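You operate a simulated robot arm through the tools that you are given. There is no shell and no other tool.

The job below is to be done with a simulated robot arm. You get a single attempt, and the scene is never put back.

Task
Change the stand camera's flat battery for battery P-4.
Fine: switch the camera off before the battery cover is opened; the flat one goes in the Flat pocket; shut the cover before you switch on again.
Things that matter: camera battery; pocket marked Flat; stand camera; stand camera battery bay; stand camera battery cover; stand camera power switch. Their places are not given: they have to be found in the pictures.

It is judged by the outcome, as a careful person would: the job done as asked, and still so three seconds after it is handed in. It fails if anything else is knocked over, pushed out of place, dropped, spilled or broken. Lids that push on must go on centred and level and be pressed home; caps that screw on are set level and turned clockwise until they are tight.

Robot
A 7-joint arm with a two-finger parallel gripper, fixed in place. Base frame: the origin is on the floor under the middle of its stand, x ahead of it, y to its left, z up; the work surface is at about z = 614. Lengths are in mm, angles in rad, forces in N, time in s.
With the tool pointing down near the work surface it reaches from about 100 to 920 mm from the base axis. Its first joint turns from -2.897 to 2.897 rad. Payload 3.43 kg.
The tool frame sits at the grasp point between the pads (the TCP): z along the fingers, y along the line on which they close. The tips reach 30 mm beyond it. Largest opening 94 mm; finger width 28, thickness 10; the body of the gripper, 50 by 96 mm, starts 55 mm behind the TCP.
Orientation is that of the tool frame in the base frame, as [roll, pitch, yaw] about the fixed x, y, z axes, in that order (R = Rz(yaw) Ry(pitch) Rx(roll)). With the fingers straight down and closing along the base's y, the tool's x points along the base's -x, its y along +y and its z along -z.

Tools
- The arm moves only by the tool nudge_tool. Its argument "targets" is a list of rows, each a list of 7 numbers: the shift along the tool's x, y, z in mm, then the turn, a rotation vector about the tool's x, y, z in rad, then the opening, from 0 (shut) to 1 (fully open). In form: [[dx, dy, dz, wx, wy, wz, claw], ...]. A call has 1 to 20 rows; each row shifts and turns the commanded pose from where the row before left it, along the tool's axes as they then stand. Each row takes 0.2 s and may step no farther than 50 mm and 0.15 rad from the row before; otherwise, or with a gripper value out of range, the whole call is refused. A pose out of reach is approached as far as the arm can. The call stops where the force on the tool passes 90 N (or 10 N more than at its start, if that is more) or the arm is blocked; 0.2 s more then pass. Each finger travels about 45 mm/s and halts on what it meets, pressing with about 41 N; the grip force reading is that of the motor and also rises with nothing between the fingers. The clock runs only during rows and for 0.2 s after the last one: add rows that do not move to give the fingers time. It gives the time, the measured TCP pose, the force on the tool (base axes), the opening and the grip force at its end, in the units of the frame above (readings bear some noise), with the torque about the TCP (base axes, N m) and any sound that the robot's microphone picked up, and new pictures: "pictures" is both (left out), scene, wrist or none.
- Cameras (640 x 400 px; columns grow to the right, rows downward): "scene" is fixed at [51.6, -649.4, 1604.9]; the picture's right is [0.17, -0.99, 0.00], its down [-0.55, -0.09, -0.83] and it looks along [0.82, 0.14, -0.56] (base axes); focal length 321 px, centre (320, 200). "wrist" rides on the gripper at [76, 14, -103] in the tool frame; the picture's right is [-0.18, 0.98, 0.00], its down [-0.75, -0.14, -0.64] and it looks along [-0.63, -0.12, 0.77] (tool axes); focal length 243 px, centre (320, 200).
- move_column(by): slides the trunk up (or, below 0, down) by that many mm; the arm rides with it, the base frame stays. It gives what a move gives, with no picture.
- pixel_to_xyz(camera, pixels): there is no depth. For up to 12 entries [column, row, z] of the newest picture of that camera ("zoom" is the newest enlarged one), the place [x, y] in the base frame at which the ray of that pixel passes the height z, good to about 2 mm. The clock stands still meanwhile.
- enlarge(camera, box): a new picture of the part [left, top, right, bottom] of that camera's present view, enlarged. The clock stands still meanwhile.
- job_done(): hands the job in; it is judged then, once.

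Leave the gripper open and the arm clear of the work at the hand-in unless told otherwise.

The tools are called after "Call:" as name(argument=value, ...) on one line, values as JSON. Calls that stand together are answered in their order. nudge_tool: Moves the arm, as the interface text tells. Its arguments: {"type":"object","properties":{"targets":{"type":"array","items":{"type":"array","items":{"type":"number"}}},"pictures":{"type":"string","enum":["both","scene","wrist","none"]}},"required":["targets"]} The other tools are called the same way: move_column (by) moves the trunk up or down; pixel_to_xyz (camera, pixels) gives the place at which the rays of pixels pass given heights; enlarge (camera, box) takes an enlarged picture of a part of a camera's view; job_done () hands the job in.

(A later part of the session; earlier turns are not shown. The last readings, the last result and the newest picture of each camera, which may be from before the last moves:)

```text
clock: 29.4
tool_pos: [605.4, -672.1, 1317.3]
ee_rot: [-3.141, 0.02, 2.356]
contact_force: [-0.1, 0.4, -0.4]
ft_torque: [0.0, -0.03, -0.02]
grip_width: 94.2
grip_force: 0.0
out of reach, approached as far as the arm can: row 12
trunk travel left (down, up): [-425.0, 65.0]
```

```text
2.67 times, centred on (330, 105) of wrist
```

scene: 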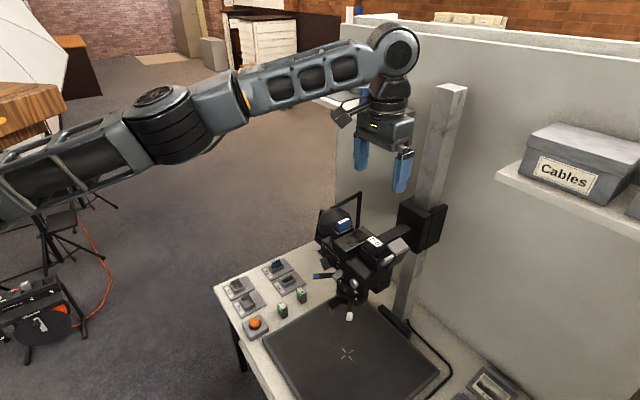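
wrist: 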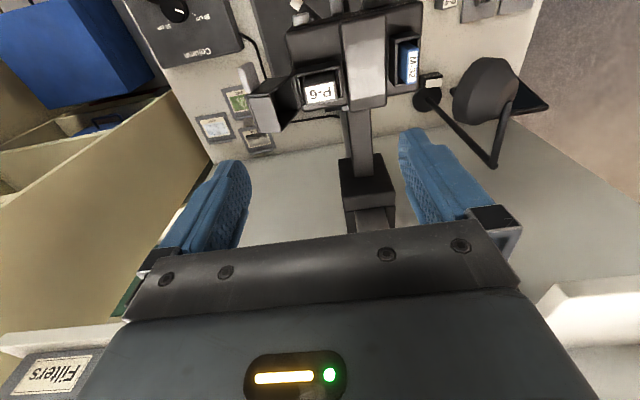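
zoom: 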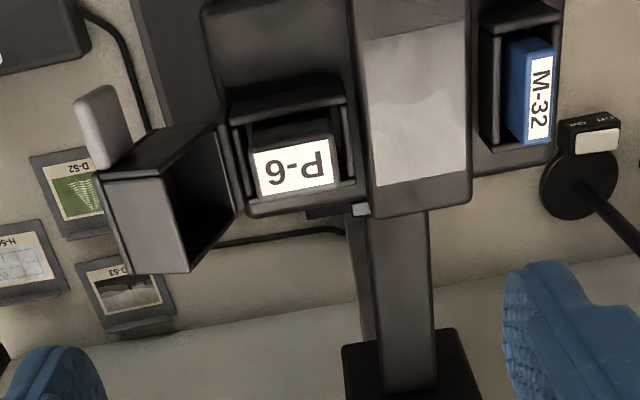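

I'm at the edge of reach here but have a fine top view. The bay is wider than the battery with slots either side. I'll zoom in tight on the battery in both views and triangulate.

Call:
enlarge(camera="wrist", box=[290, 60, 370, 115])

Call:
pixel_to_xyz(camera="zoom", pixels=[[120, 175, 1120], [120, 175, 1130], [320, 140, 1120], [320, 140, 1130], [128, 268, 1130], [340, 240, 1130], [90, 100, 1105], [345, 55, 1105], [120, 305, 1105], [370, 265, 1105]])

Call:
enlarge(camera="scene", box=[360, 226, 404, 270])

Call:
pixel_to_xyz(camera="zoom", pixels=[[178, 120, 1120], [178, 120, 1130], [275, 195, 1120], [275, 195, 1130], [240, 92, 1120], [240, 92, 1130], [340, 160, 1120], [340, 160, 1130], [122, 188, 1105], [270, 300, 1105]])

```text
7.27 times, centred on (330, 88) of wrist
```

zoom: 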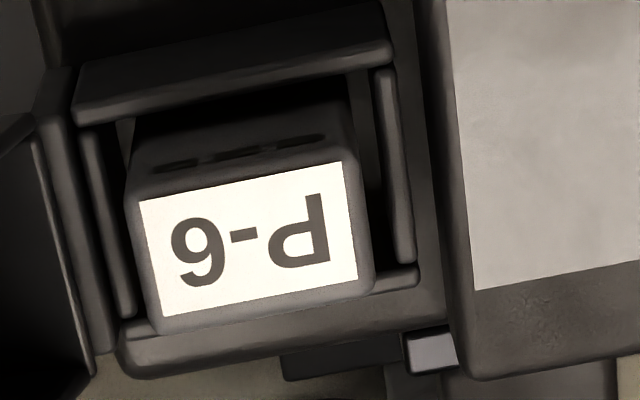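

```text
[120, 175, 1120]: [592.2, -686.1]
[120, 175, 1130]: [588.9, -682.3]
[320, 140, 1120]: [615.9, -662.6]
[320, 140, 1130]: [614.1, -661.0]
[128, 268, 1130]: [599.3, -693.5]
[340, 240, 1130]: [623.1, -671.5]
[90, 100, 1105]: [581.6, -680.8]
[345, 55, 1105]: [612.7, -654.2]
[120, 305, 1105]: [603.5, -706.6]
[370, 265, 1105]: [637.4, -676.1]
```

```text
9.09 times, centred on (382, 248) of scene
```

zoom: 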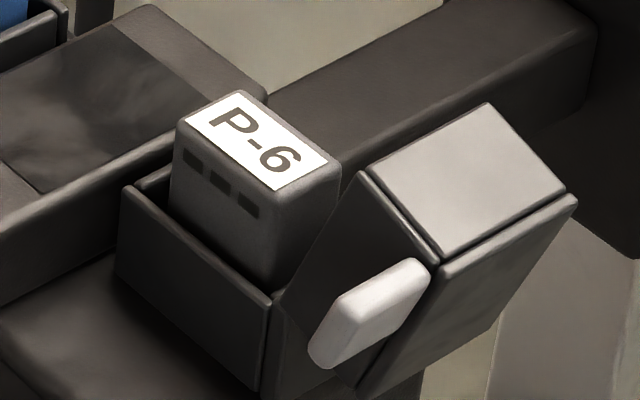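

```text
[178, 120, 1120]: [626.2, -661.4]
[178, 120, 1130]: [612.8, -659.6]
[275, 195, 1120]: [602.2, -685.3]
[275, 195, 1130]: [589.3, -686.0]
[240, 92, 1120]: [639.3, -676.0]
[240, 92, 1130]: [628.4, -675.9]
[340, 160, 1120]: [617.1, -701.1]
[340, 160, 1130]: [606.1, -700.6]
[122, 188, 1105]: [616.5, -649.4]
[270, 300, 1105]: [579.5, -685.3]
```

Call:
pixel_to_xyz(camera="wrist", pixels=[[333.4, 80.9, 1120], [333.4, 80.9, 1130], [336.9, 99.2, 1120], [336.9, 99.2, 1130], [307.3, 105.4, 1120], [307.3, 105.4, 1130], [303.9, 85.9, 1120], [303.9, 85.9, 1130], [321.5, 93.0, 1120], [321.5, 93.0, 1130]])

```text
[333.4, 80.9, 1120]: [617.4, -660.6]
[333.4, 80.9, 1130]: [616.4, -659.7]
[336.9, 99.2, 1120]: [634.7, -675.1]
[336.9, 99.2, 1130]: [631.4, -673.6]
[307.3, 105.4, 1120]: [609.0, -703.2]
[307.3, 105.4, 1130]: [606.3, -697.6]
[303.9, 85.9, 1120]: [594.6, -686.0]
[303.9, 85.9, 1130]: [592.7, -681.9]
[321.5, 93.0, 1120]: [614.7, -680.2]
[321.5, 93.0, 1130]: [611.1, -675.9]
```

Battery P-6: about 35 mm (along the panel) by 21 mm, top at z≈1127, centre (612,-680). I'll grip it by its narrow sides from above. First let me inspect the bench items (P-4, P-7, Flat pocket) closely.

Call:
enlarge(camera="scene", box=[272, 280, 314, 324])

Call:
enlarge(camera="scene", box=[220, 272, 270, 322])

```text
9.09 times, centred on (293, 302) of scene
```

zoom: 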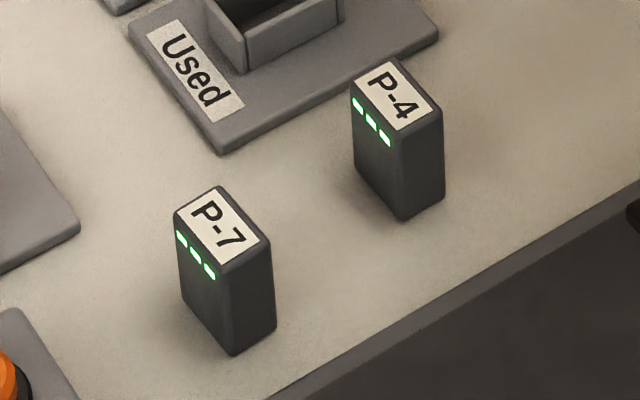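

```text
8.00 times, centred on (245, 297) of scene
```

zoom: 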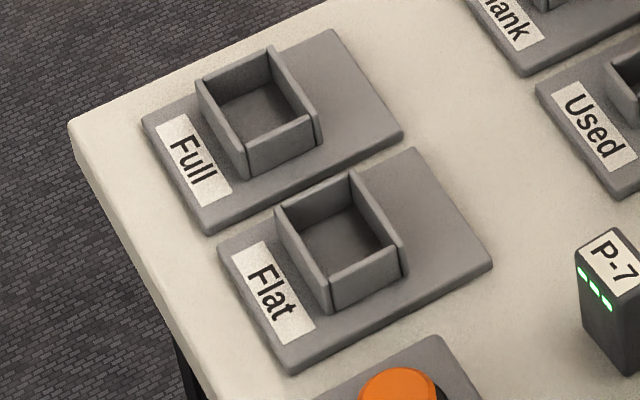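

P-4 stands with its lights facing the same way as P-6, and the Flat pocket has the same alignment. I'll read their positions.

Call:
enlarge(camera="scene", box=[220, 272, 270, 322])

Call:
pixel_to_xyz(camera="zoom", pixels=[[218, 248, 620], [290, 372, 620], [413, 150, 620], [493, 266, 620], [275, 207, 640], [350, 170, 640], [405, 246, 640], [325, 290, 640], [285, 210, 640], [347, 180, 640], [396, 243, 640], [326, 278, 640]])

Call:
enlarge(camera="scene", box=[272, 280, 314, 324])

Call:
pixel_to_xyz(camera="zoom", pixels=[[405, 220, 614], [446, 190, 614], [355, 155, 614], [352, 85, 660], [397, 58, 660], [443, 105, 660], [402, 135, 660], [352, 85, 670], [397, 58, 670], [443, 105, 670], [402, 135, 670]])

```text
8.00 times, centred on (245, 297) of scene
```

zoom: 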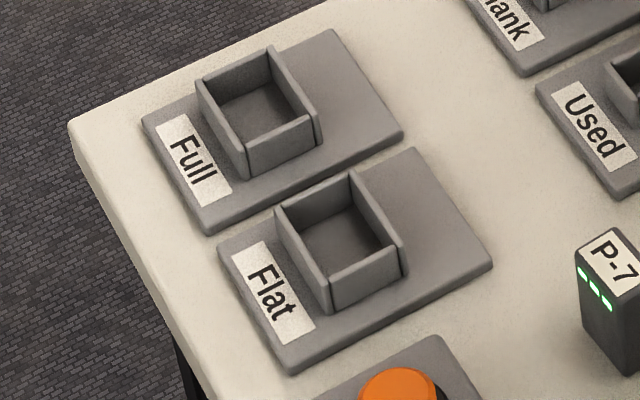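

```text
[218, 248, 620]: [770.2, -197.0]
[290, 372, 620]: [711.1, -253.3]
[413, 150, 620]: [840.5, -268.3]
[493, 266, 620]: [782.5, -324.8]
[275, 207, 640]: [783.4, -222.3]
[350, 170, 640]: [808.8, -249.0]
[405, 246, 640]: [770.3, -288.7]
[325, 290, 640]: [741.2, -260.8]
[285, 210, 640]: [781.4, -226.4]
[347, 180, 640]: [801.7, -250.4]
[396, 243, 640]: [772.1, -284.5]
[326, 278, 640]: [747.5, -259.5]
```

```text
9.09 times, centred on (293, 302) of scene
```

zoom: 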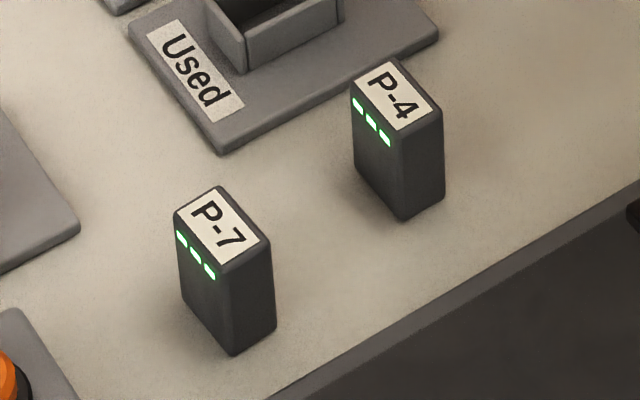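

```text
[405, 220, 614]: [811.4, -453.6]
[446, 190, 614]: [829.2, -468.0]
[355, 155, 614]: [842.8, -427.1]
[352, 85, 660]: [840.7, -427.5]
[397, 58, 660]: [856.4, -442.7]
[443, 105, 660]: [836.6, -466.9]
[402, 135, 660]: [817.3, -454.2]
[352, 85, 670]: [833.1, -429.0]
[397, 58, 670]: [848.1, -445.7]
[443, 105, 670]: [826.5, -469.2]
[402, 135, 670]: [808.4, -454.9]
```

P-4's centre is near (836,-448), turned about -4.5° from bench axes, top at z≈667; that is 948 mm out, so I'll need a slight outward tilt there. The Flat pocket centre is near (776,-255). I'll check the hump height beside the bay before lowering the fingers there.

Call:
enlarge(camera="scene", box=[360, 226, 404, 270])

Call:
pixel_to_xyz(camera="zoom", pixels=[[207, 76, 1100], [207, 76, 1110], [45, 193, 1100], [45, 193, 1110], [265, 97, 1100], [360, 172, 1120], [360, 172, 1140], [438, 262, 1100], [438, 262, 1120], [487, 104, 1140], [270, 298, 1105]])

Call:
enlarge(camera="wrist", box=[230, 30, 430, 180])

Call:
pixel_to_xyz(camera="zoom", pixels=[[378, 186, 1100], [378, 186, 1110], [362, 40, 1100], [362, 40, 1110], [372, 215, 1100], [215, 125, 1120], [215, 125, 1140], [237, 212, 1110], [190, 272, 1140], [100, 175, 1140], [133, 272, 1120], [145, 140, 1120]])

```text
9.09 times, centred on (382, 248) of scene
```

zoom: 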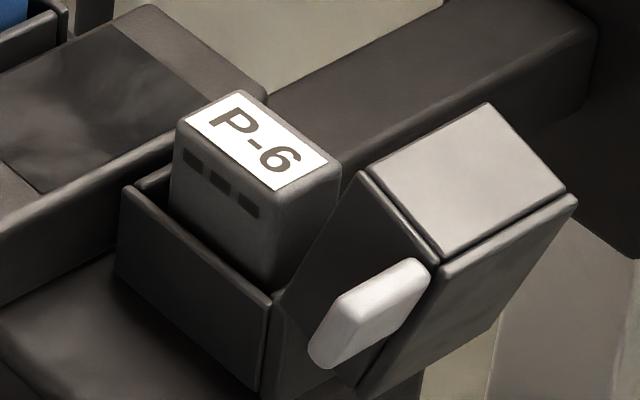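

```text
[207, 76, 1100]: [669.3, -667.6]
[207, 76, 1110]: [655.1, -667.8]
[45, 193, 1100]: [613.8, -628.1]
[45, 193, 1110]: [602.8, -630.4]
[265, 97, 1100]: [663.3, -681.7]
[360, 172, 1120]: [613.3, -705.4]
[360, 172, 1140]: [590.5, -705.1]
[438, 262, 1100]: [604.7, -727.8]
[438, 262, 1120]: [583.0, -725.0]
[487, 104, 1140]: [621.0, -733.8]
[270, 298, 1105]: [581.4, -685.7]
```

```text
2.67 times, centred on (330, 105) of wrist
```

zoom: 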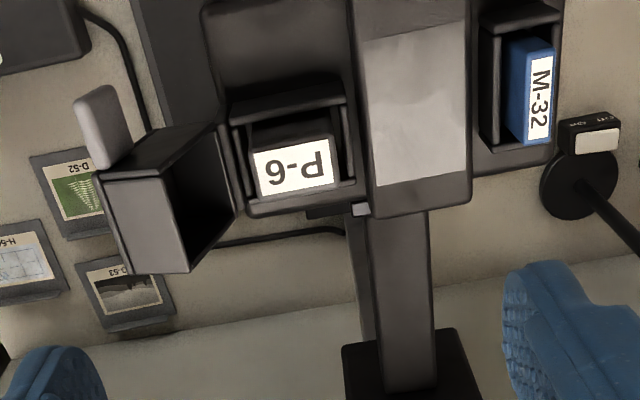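

```text
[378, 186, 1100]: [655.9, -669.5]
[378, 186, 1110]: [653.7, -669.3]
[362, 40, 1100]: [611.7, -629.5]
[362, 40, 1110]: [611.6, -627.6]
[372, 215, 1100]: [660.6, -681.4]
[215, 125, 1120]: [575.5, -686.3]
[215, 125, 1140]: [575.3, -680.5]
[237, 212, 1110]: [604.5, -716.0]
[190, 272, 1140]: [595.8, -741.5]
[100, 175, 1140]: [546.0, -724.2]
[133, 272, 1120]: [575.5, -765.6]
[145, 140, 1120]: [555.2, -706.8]
```

Hump and bay rim are both near z≈1105; the open cover leans out of the way (rim at about s=-98). So I can grip P-6's ends from above, with tips no lower than about z=1110. Narrowing the opening to about 43 mm and descending over the battery.

Call:
nudge_tool(targets=[[0, 0, 40, 0, 0, 0, 0.7], [0, 0, 40, 0, 0, 0, 0.46], [0, 0, 40, 0, 0, 0, 0.46]], pictures="both")

Call:
enlarge(camera="wrist", box=[220, 0, 440, 180])

```text
clock: 30.2
tool_pos: [606.4, -672.6, 1197.5]
ee_rot: [-3.141, 0.02, 2.357]
contact_force: [0.1, -0.3, 0.2]
ft_torque: [0.02, 0.01, -0.03]
grip_width: 43.2
grip_force: 0.0
trunk travel left (down, up): [-425.0, 65.0]
```

scene: 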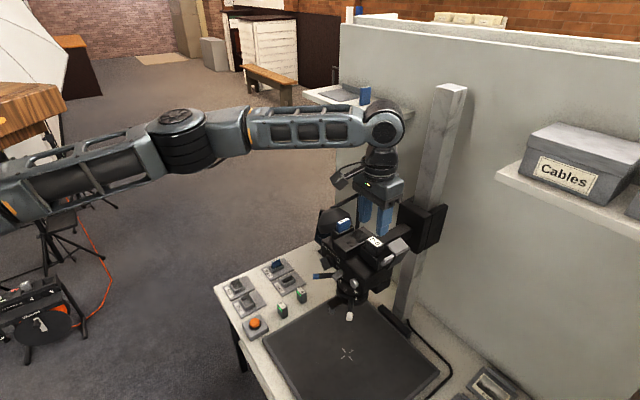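
wrist: 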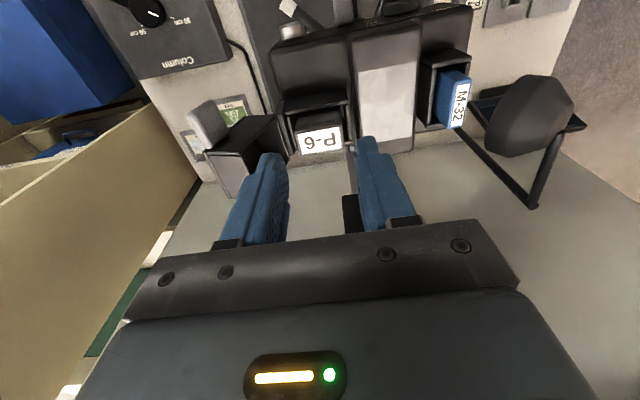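

```text
2.22 times, centred on (330, 90) of wrist
```

zoom: 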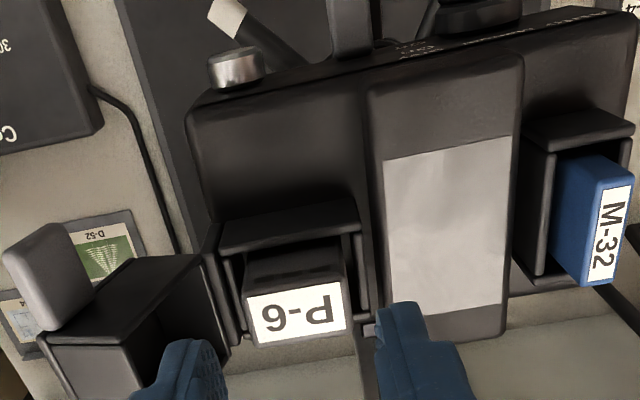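

Lateral centring looks right (finger midpoint ≈ battery centre). I'll shift 9 mm further outward (toward the bay centre) and check that it's reachable.

Call:
nudge_tool(targets=[[-4.5, -0.5, 0, 0, 0, 0, 0.46], [-4.5, -0.4, 0, 0, 0, 0, 0.46], [0, 0, 10, 0, 0, 0, 0.46], [0, 0, 10, 0, 0, 0, 0.46]], pictures="both")

Call:
enlarge(camera="wrist", box=[220, 20, 440, 200])

Call:
enlarge(camera="scene", box=[345, 200, 420, 270])

```text
clock: 31.2
tool_pos: [611.3, -679.5, 1177.4]
ee_rot: [-3.141, 0.019, 2.356]
contact_force: [0.9, 0.6, -0.2]
ft_torque: [-0.02, -0.03, -0.02]
grip_width: 43.0
grip_force: 0.2
trunk travel left (down, up): [-425.0, 65.0]
```

scene: 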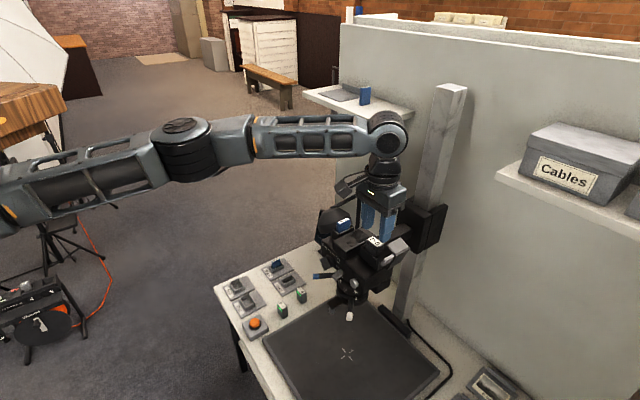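
wrist: 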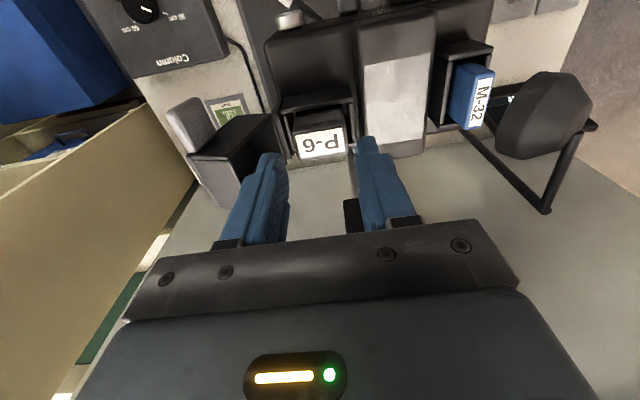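

```text
2.22 times, centred on (330, 110) of wrist
```

zoom: 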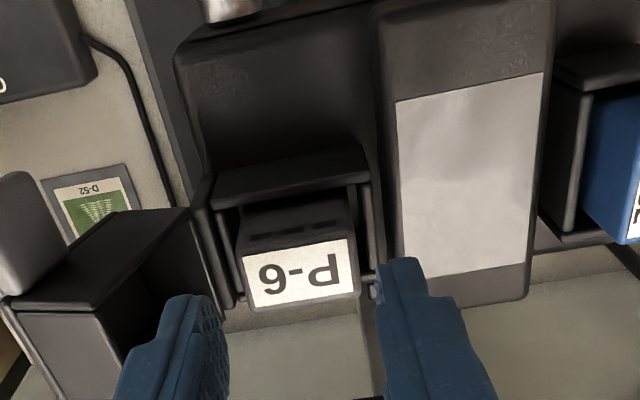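

```text
5.71 times, centred on (382, 235) of scene
```

zoom: 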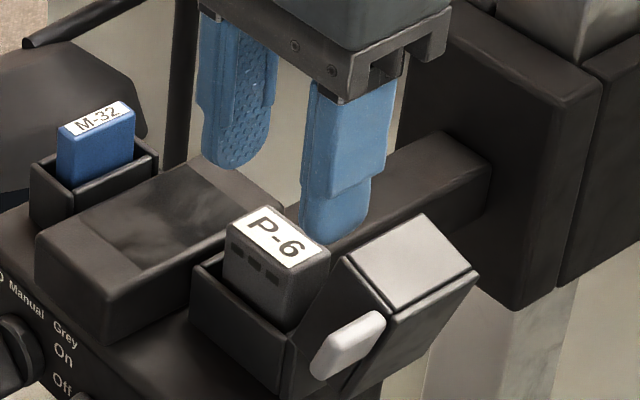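

Aligned over the battery. Descending 20 mm, then checking.

Call:
nudge_tool(targets=[[0, 0.3, 10, 0, 0, 0, 0.46], [0, 0, 10, 0, 0, 0, 0.46], [0, 0, 5, 0, 0, 0, 0.46]], pictures="both")

Call:
enlarge(camera="wrist", box=[220, 40, 440, 220])

Call:
enlarge(camera="scene", box=[345, 200, 420, 270])

```text
clock: 32.0
tool_pos: [611.8, -681.0, 1151.4]
ee_rot: [3.142, 0.018, 2.356]
contact_force: [-0.1, -0.3, -1.0]
ft_torque: [-0.03, -0.06, 0.05]
grip_width: 43.1
grip_force: 0.0
trunk travel left (down, up): [-425.0, 65.0]
```

scene: 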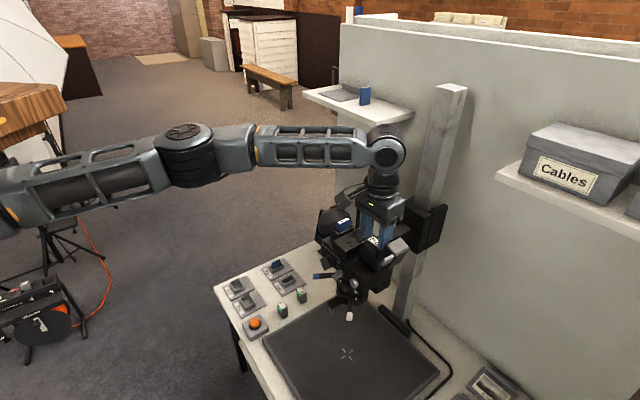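
wrist: 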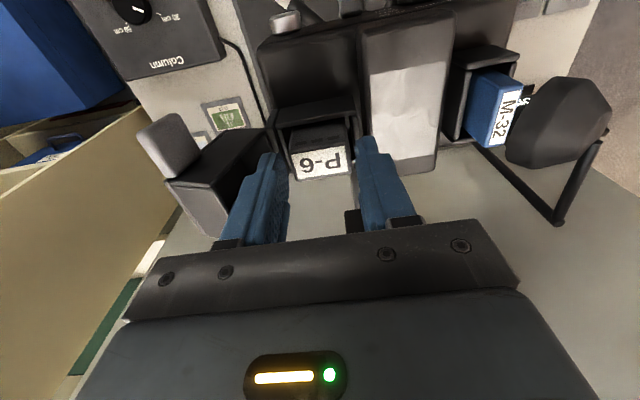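

```text
2.22 times, centred on (330, 130) of wrist
```

zoom: 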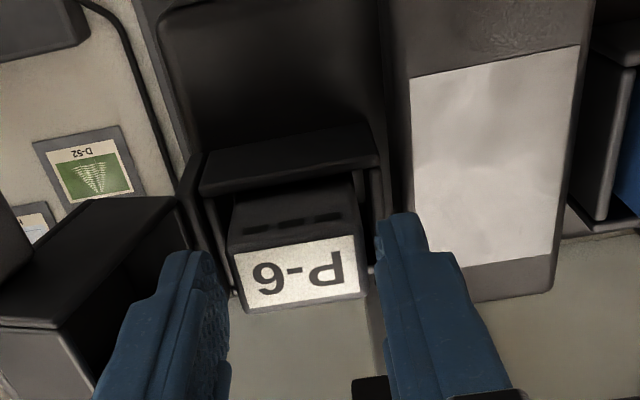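

```text
5.71 times, centred on (382, 235) of scene
```

zoom: 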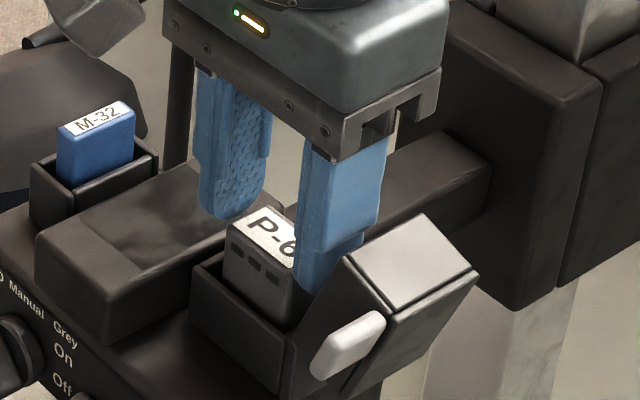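

Both fingers straddle the battery with clearance. Descending the last ~9 mm and closing.

Call:
nudge_tool(targets=[[0, 1, 4, 0, 0, 0, 0.46], [0, 0, 4, 0, 0, 0, 0.46], [0, 0, 2, 0, 0, 0, 0.46]], pictures="none")

```text
clock: 32.8
tool_pos: [614.0, -679.0, 1140.1]
ee_rot: [-3.141, 0.019, 2.356]
contact_force: [-0.1, 0.1, 0.5]
ft_torque: [-0.01, -0.03, -0.01]
grip_width: 43.1
grip_force: 0.1
trunk travel left (down, up): [-425.0, 65.0]
```

No contact at z≈1140 (tips ≈1110). Closing on P-6.

Call:
nudge_tool(targets=[[0, 0, 0, 0, 0, 0, 0.4], [0, 0, 0, 0, 0, 0, 0.3], [0, 0, 0, 0, 0, 0, 0.3]], pictures="both")

Call:
enlarge(camera="scene", box=[345, 200, 420, 270])

Call:
enlarge(camera="wrist", box=[220, 40, 440, 220])

```text
clock: 33.6
tool_pos: [612.9, -679.1, 1140.5]
ee_rot: [-3.14, 0.021, 2.357]
contact_force: [-0.5, -0.5, -0.2]
ft_torque: [-0.01, 0.01, -0.01]
grip_width: 37.0
grip_force: 40.9
trunk travel left (down, up): [-425.0, 65.0]
```

scene: 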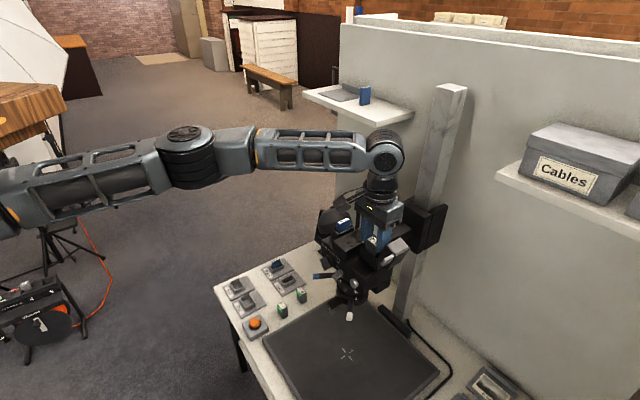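
wrist: 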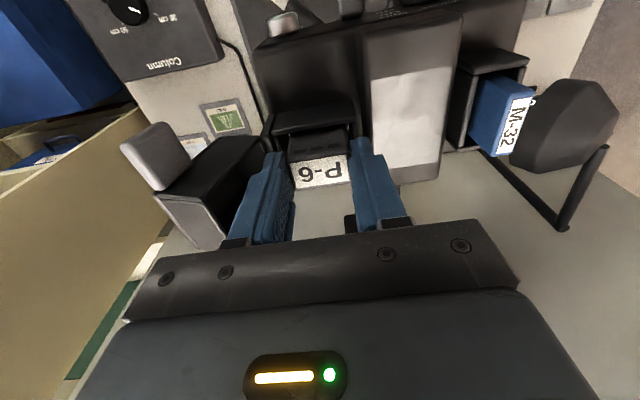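

```text
5.71 times, centred on (382, 235) of scene
```

zoom: 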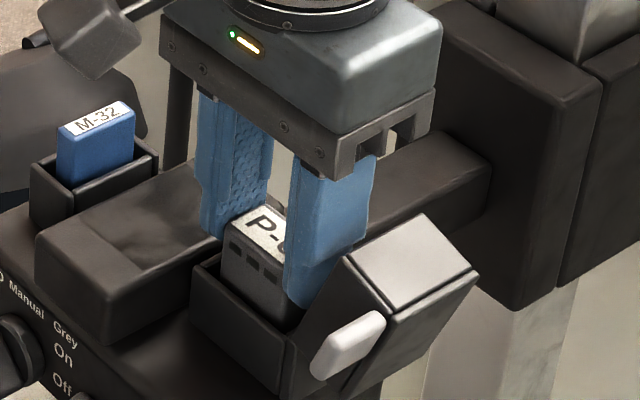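

```text
2.22 times, centred on (330, 130) of wrist
```

zoom: 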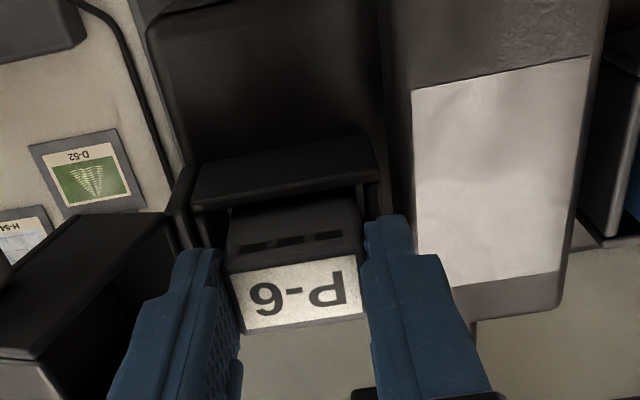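

Gripped (37.0 mm). TCP at bay grasp: (613,-679,1140.4) – I'll reuse this for P-4. Now lifting straight up, gently first.

Call:
nudge_tool(targets=[[0, 0, -4, 0, 0, 0, 0.3], [0, 0, -4, 0, 0, 0, 0.3], [0, 0, -6, 0, 0, 0, 0.3]], pictures="none")

```text
clock: 34.4
tool_pos: [613.4, -678.9, 1156.0]
ee_rot: [3.14, 0.018, 2.355]
contact_force: [-0.7, -0.8, -0.6]
ft_torque: [0.01, -0.03, 0.0]
grip_width: 36.9
grip_force: 41.3
trunk travel left (down, up): [-425.0, 65.0]
```

Coming out freely. Lifting on upward and clear of the cover.

Call:
nudge_tool(targets=[[0, 0, -15, 0, 0, 0, 0.3], [0, 0, -15, 0, 0, 0, 0.3], [0, 0, -20, 0, 0, 0, 0.3], [0, 0, -20, 0, 0, 0, 0.3], [0, 0, -10, 0, 0, 0, 0.3]], pictures="both")

Call:
enlarge(camera="scene", box=[345, 180, 425, 270])

Call:
enlarge(camera="wrist", box=[220, 0, 440, 200])

```text
clock: 35.6
tool_pos: [610.8, -678.5, 1236.3]
ee_rot: [-3.141, 0.021, 2.356]
contact_force: [0.0, -0.2, -1.2]
ft_torque: [-0.01, -0.04, -0.02]
grip_width: 37.0
grip_force: 40.7
trunk travel left (down, up): [-425.0, 65.0]
```

scene: 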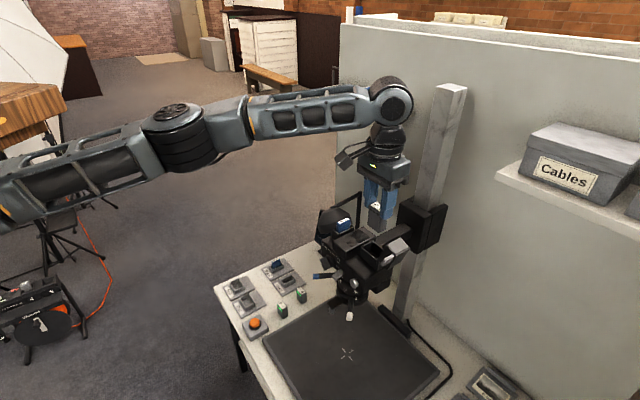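
wrist: 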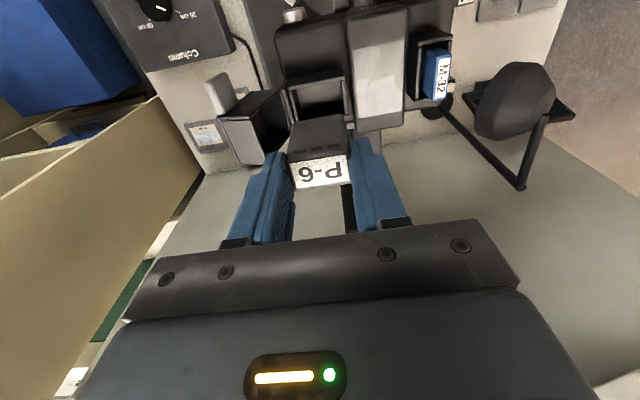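

```text
4.44 times, centred on (385, 225) of scene
```

zoom: 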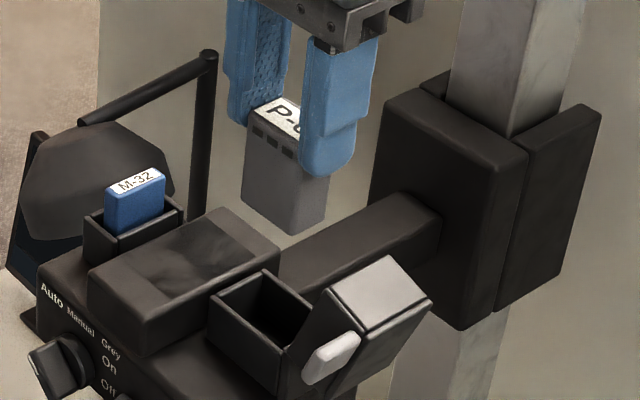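

```text
2.00 times, centred on (330, 100) of wrist
```

zoom: 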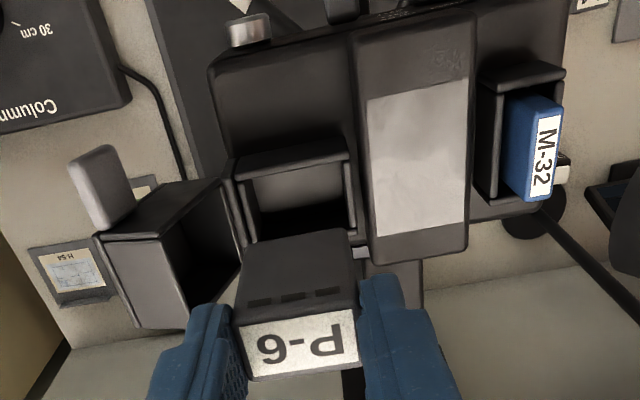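

P-6 is out of the bay. Now I carry it: first straight back toward the robot (away from the camera), then sideways along the bench toward the Flat pocket, high up.

Call:
nudge_tool(targets=[[37, 0, -3, 0, 0, 0, 0.3], [37, 0, -3, 0, 0, 0, 0.3], [37, 0, -3, 0, 0, 0, 0.3], [37, 0, 0, 0, 0, 0, 0.3], [5, 35, 0, 0, 0, 0, 0.3], [5, 38, 0, 0, 0, 0, 0.3], [5, 38, 0, 0, 0, 0, 0.3], [5, 38, 0, 0, 0, 0, 0.3], [5, 38, 0, 0, 0, 0, 0.3], [5, 38, 0, 0, 0, 0, 0.3], [5, 38, 0, 0, 0, 0, 0.3]], pictures="both")

```text
clock: 38.0
tool_pos: [667.0, -364.5, 1241.2]
ee_rot: [3.141, 0.019, 2.355]
contact_force: [0.3, -0.5, -0.5]
ft_torque: [0.01, -0.04, -0.01]
grip_width: 36.9
grip_force: 41.0
trunk travel left (down, up): [-425.0, 65.0]
```

scene: 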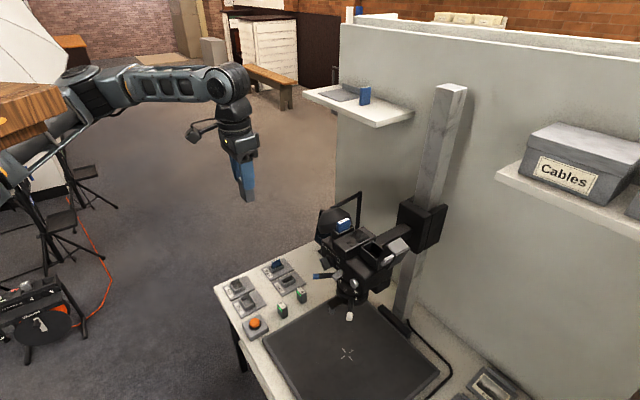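
wrist: 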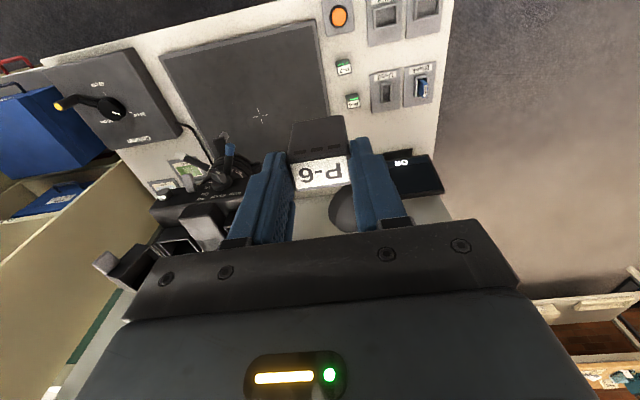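

Good. Continuing sideways to above the Flat pocket.

Call:
nudge_tool(targets=[[0, 38.5, 0, 0, 0, 0, 0.3], [0, 38.5, 0, 0, 0, 0, 0.3], [0, 38.5, 0, 0, 0, 0, 0.3], [0, 38.5, 0, 0, 0, 0, 0.3]], pictures="both")

Call:
enlarge(camera="wrist", box=[200, 0, 460, 160])

```text
clock: 39.0
tool_pos: [774.3, -255.9, 1241.9]
ee_rot: [-3.141, 0.019, 2.355]
contact_force: [-0.3, 0.5, -0.3]
ft_torque: [0.03, 0.0, -0.03]
grip_width: 36.6
grip_force: 40.8
trunk travel left (down, up): [-425.0, 65.0]
```

scene: 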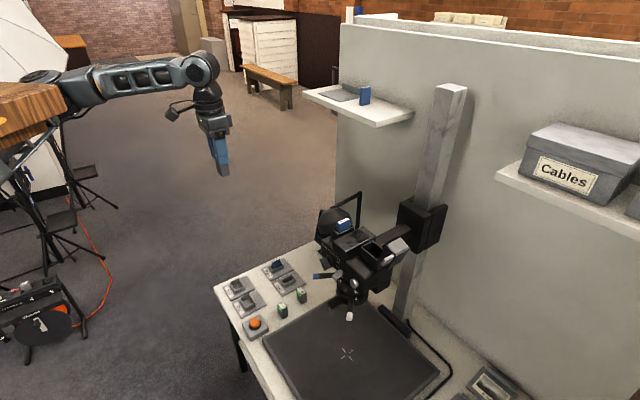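
wrist: 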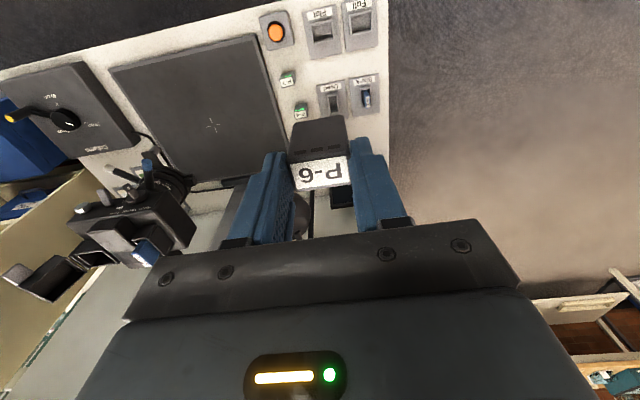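

```text
2.46 times, centred on (330, 80) of wrist
```

zoom: 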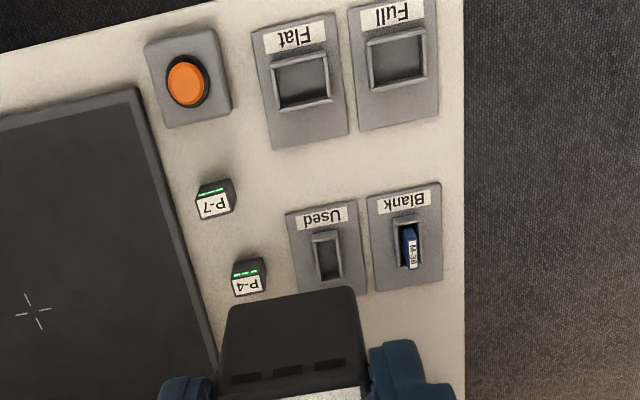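

Call:
pixel_to_xyz(camera="zoom", pixels=[[276, 66, 640], [325, 56, 640], [330, 97, 640], [283, 106, 640], [232, 277, 667], [263, 270, 667], [266, 291, 667], [236, 297, 667], [302, 82, 640], [302, 85, 622]])

Call:
enlarge(camera="wrist", box=[275, 0, 355, 50])

Call:
pixel_to_xyz(camera="zoom", pixels=[[240, 130, 640], [410, 105, 640], [240, 200, 620], [420, 170, 640]])

```text
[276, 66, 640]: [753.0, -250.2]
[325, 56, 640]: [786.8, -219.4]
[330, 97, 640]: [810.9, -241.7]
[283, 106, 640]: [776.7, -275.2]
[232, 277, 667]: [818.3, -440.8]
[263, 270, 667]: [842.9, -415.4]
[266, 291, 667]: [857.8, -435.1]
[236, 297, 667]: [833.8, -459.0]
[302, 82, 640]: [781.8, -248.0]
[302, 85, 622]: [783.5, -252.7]
```

```text
8.00 times, centred on (315, 25) of wrist
```

zoom: 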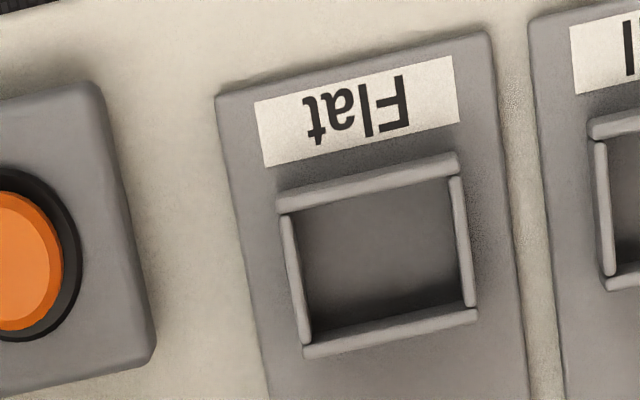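

```text
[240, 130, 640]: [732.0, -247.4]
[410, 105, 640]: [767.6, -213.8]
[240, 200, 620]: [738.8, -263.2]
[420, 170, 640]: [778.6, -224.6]
```

The two cameras disagree by about 10 mm at bench level from this distance, so I'll refine from closer. Lowering the trunk by 300 mm brings the hand down above the Flat pocket.

Call:
move_column(by=-300)

Call:
nudge_tool(targets=[[0, 0, 0, 0, 0, 0, 0.3]], pictures="both")

Call:
enlarge(camera="wrist", box=[220, 0, 440, 180])

```text
clock: 42.0
tool_pos: [774.9, -254.5, 940.6]
ee_rot: [3.141, 0.017, 2.357]
contact_force: [-0.6, 0.6, 0.9]
ft_torque: [0.0, -0.04, 0.04]
grip_width: 36.9
grip_force: 40.7
trunk travel left (down, up): [-125.0, 365.0]
```

```text
clock: 42.4
tool_pos: [775.0, -254.1, 941.4]
ee_rot: [-3.14, 0.019, 2.357]
contact_force: [0.2, 0.1, -0.2]
ft_torque: [0.02, -0.02, -0.02]
grip_width: 37.1
grip_force: 40.9
trunk travel left (down, up): [-125.0, 365.0]
```

scene: 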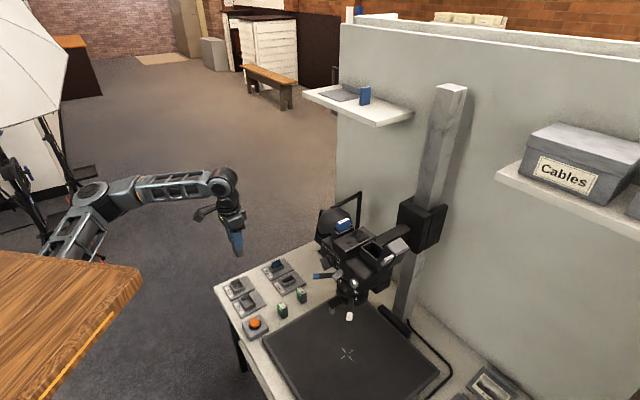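
wrist: 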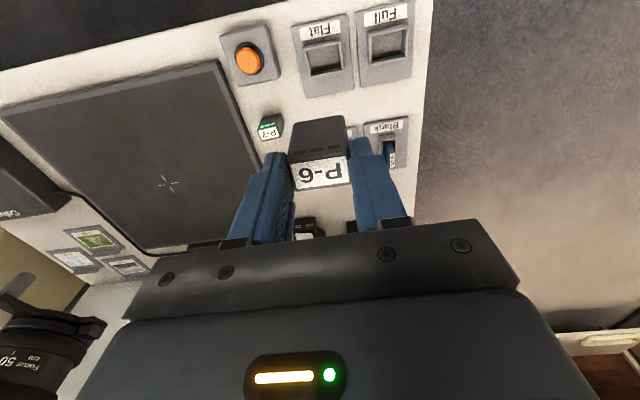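

```text
2.22 times, centred on (330, 90) of wrist
```

zoom: 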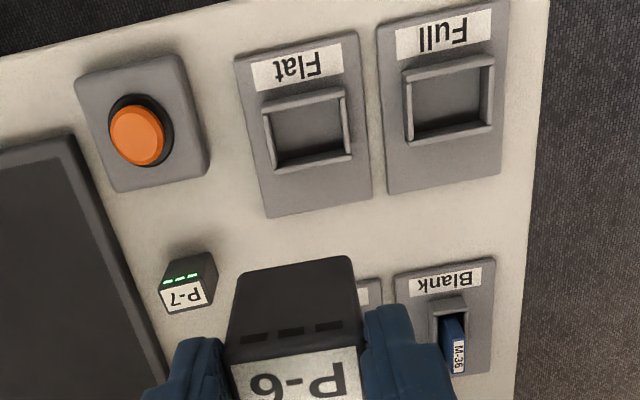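

Call:
enlarge(camera="wrist", box=[285, 15, 365, 105])

Call:
pixel_to_xyz(camera="zoom", pixels=[[320, 200, 640], [320, 200, 620]])

```text
4.44 times, centred on (325, 60) of wrist
```

zoom: 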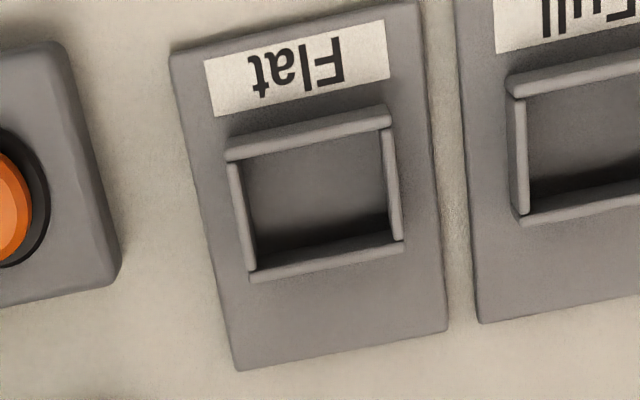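

```text
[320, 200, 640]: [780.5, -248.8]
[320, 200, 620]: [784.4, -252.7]
```

Call:
pixel_to_xyz(camera="zoom", pixels=[[227, 152, 645], [388, 112, 645], [403, 244, 645], [250, 278, 645], [240, 160, 645], [384, 128, 645], [391, 240, 645], [256, 270, 645], [170, 52, 621], [447, 330, 621], [237, 370, 621], [418, 3, 621]])

```text
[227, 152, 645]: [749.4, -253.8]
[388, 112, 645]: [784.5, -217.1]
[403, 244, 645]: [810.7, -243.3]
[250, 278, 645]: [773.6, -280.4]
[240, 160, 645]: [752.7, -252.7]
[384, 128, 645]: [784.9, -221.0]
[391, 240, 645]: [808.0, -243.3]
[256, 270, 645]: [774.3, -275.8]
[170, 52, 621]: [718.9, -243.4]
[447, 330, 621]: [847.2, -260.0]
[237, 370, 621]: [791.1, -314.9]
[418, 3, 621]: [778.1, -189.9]
```

Rim corners put the pocket centre near (780,-249) from the wrist and (772,-255) from the scene view. I'll lower the remaining trunk travel to get closer and refine.

Call:
move_column(by=-120)

Call:
nudge_tool(targets=[[0, 0, 0, 0, 0, 0, 0.3]], pictures="both")

Call:
enlarge(camera="wrist", box=[265, 30, 385, 150])

Call:
pixel_to_xyz(camera="zoom", pixels=[[320, 200, 645], [320, 200, 620]])

Call:
enlarge(camera="scene", box=[205, 250, 275, 320])

```text
clock: 43.9
tool_pos: [774.5, -253.6, 820.8]
ee_rot: [-3.141, 0.02, 2.356]
contact_force: [0.2, -0.1, -0.5]
ft_torque: [0.0, 0.0, 0.05]
grip_width: 36.9
grip_force: 40.9
trunk travel left (down, up): [-5.0, 485.0]
```

```text
clock: 44.3
tool_pos: [774.6, -254.8, 822.0]
ee_rot: [3.14, 0.02, 2.356]
contact_force: [-1.3, 0.2, -0.8]
ft_torque: [0.02, -0.01, -0.03]
grip_width: 36.9
grip_force: 41.4
trunk travel left (down, up): [-5.0, 485.0]
```

scene: 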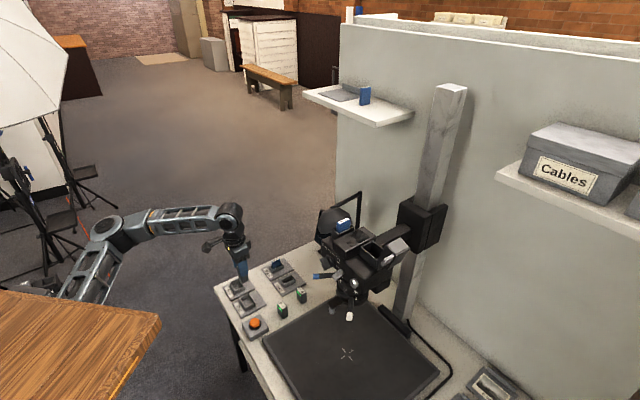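
wrist: 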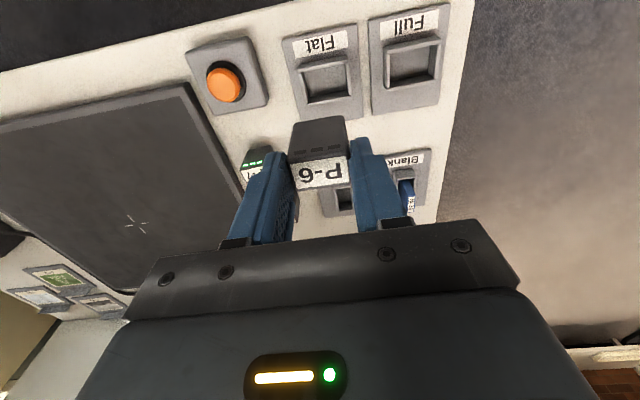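

```text
3.33 times, centred on (325, 90) of wrist
```

zoom: 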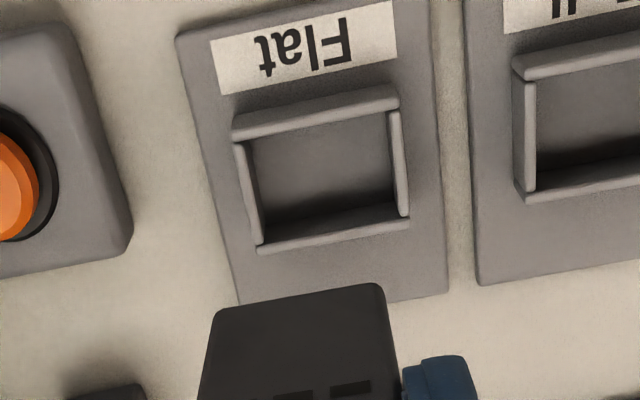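

```text
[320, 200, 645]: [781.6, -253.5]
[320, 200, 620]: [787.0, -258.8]
```

```text
5.71 times, centred on (240, 285) of scene
```

zoom: 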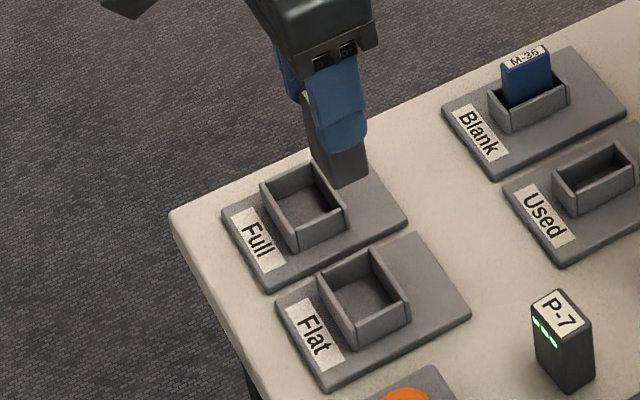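

Call:
pixel_to_xyz(camera="wrist", pixels=[[298.6, 67, 645], [349, 56.5, 645], [352, 96.5, 645], [306.1, 105.5, 645], [302.5, 72, 645], [346.6, 63, 645], [349.6, 94.5, 645], [307.6, 102.6, 645], [282, 40.5, 621], [365, 120, 621]])

Call:
enlarge(camera="scene", box=[230, 284, 262, 312])

```text
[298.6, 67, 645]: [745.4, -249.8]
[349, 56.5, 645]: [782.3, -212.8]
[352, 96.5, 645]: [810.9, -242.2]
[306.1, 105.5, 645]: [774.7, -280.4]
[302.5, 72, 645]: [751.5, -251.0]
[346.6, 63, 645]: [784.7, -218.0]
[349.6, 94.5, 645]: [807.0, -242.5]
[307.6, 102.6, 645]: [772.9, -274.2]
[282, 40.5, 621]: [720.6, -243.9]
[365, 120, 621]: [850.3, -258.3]
```

```text
14.29 times, centred on (246, 298) of scene
```

zoom: 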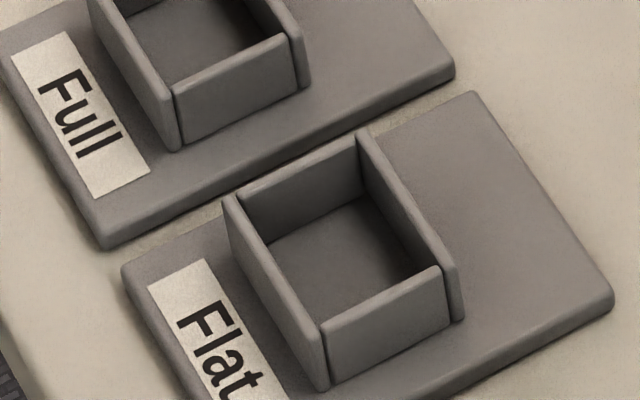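

Call:
pixel_to_xyz(camera="zoom", pixels=[[240, 200, 645], [358, 150, 645], [438, 268, 645], [328, 323, 645], [240, 200, 655], [358, 150, 655], [438, 268, 655], [328, 323, 655], [122, 270, 621], [612, 300, 621], [470, 92, 621], [325, 385, 621]])

```text
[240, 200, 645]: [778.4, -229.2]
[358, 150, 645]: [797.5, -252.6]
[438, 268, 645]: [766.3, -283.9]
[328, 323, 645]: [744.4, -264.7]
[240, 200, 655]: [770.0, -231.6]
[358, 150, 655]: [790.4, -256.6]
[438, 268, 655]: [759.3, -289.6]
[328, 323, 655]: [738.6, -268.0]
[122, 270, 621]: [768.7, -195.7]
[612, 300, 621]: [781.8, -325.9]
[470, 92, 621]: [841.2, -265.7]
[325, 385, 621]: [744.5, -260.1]
```

The two cameras differ by about 11 mm along the bench. To see which is right, I'll check the held battery's bottom corner in the scene view against its known position from the arm.

Call:
enlarge(camera="scene", box=[225, 255, 265, 290])

Call:
pixel_to_xyz(camera="scene", pixels=[[243.9, 282.9, 756], [248.4, 280.1, 756]])

```text
11.43 times, centred on (245, 272) of scene
```

zoom: 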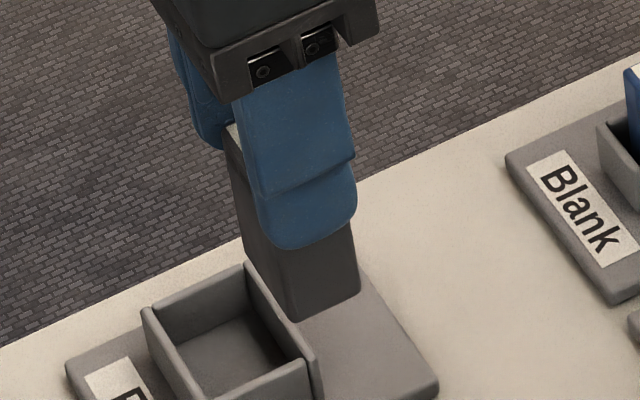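

```text
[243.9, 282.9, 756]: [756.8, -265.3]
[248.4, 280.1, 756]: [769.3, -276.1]
```

Call:
pixel_to_xyz(camera="wrist", pixels=[[293.5, 123.6, 756], [343, 115.5, 756], [290, 160, 809], [345, 152, 809]])

Call:
enlarge(camera="wrist", box=[270, 100, 370, 200])

```text
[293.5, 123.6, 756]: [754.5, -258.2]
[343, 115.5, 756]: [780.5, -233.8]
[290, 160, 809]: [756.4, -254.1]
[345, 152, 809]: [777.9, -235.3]
```

```text
4.00 times, centred on (320, 150) of wrist
```

zoom: 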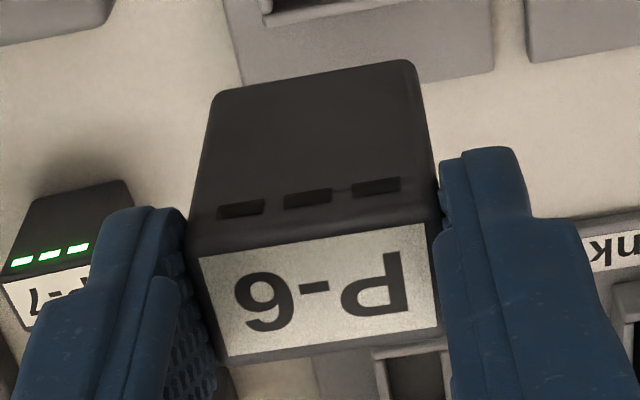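

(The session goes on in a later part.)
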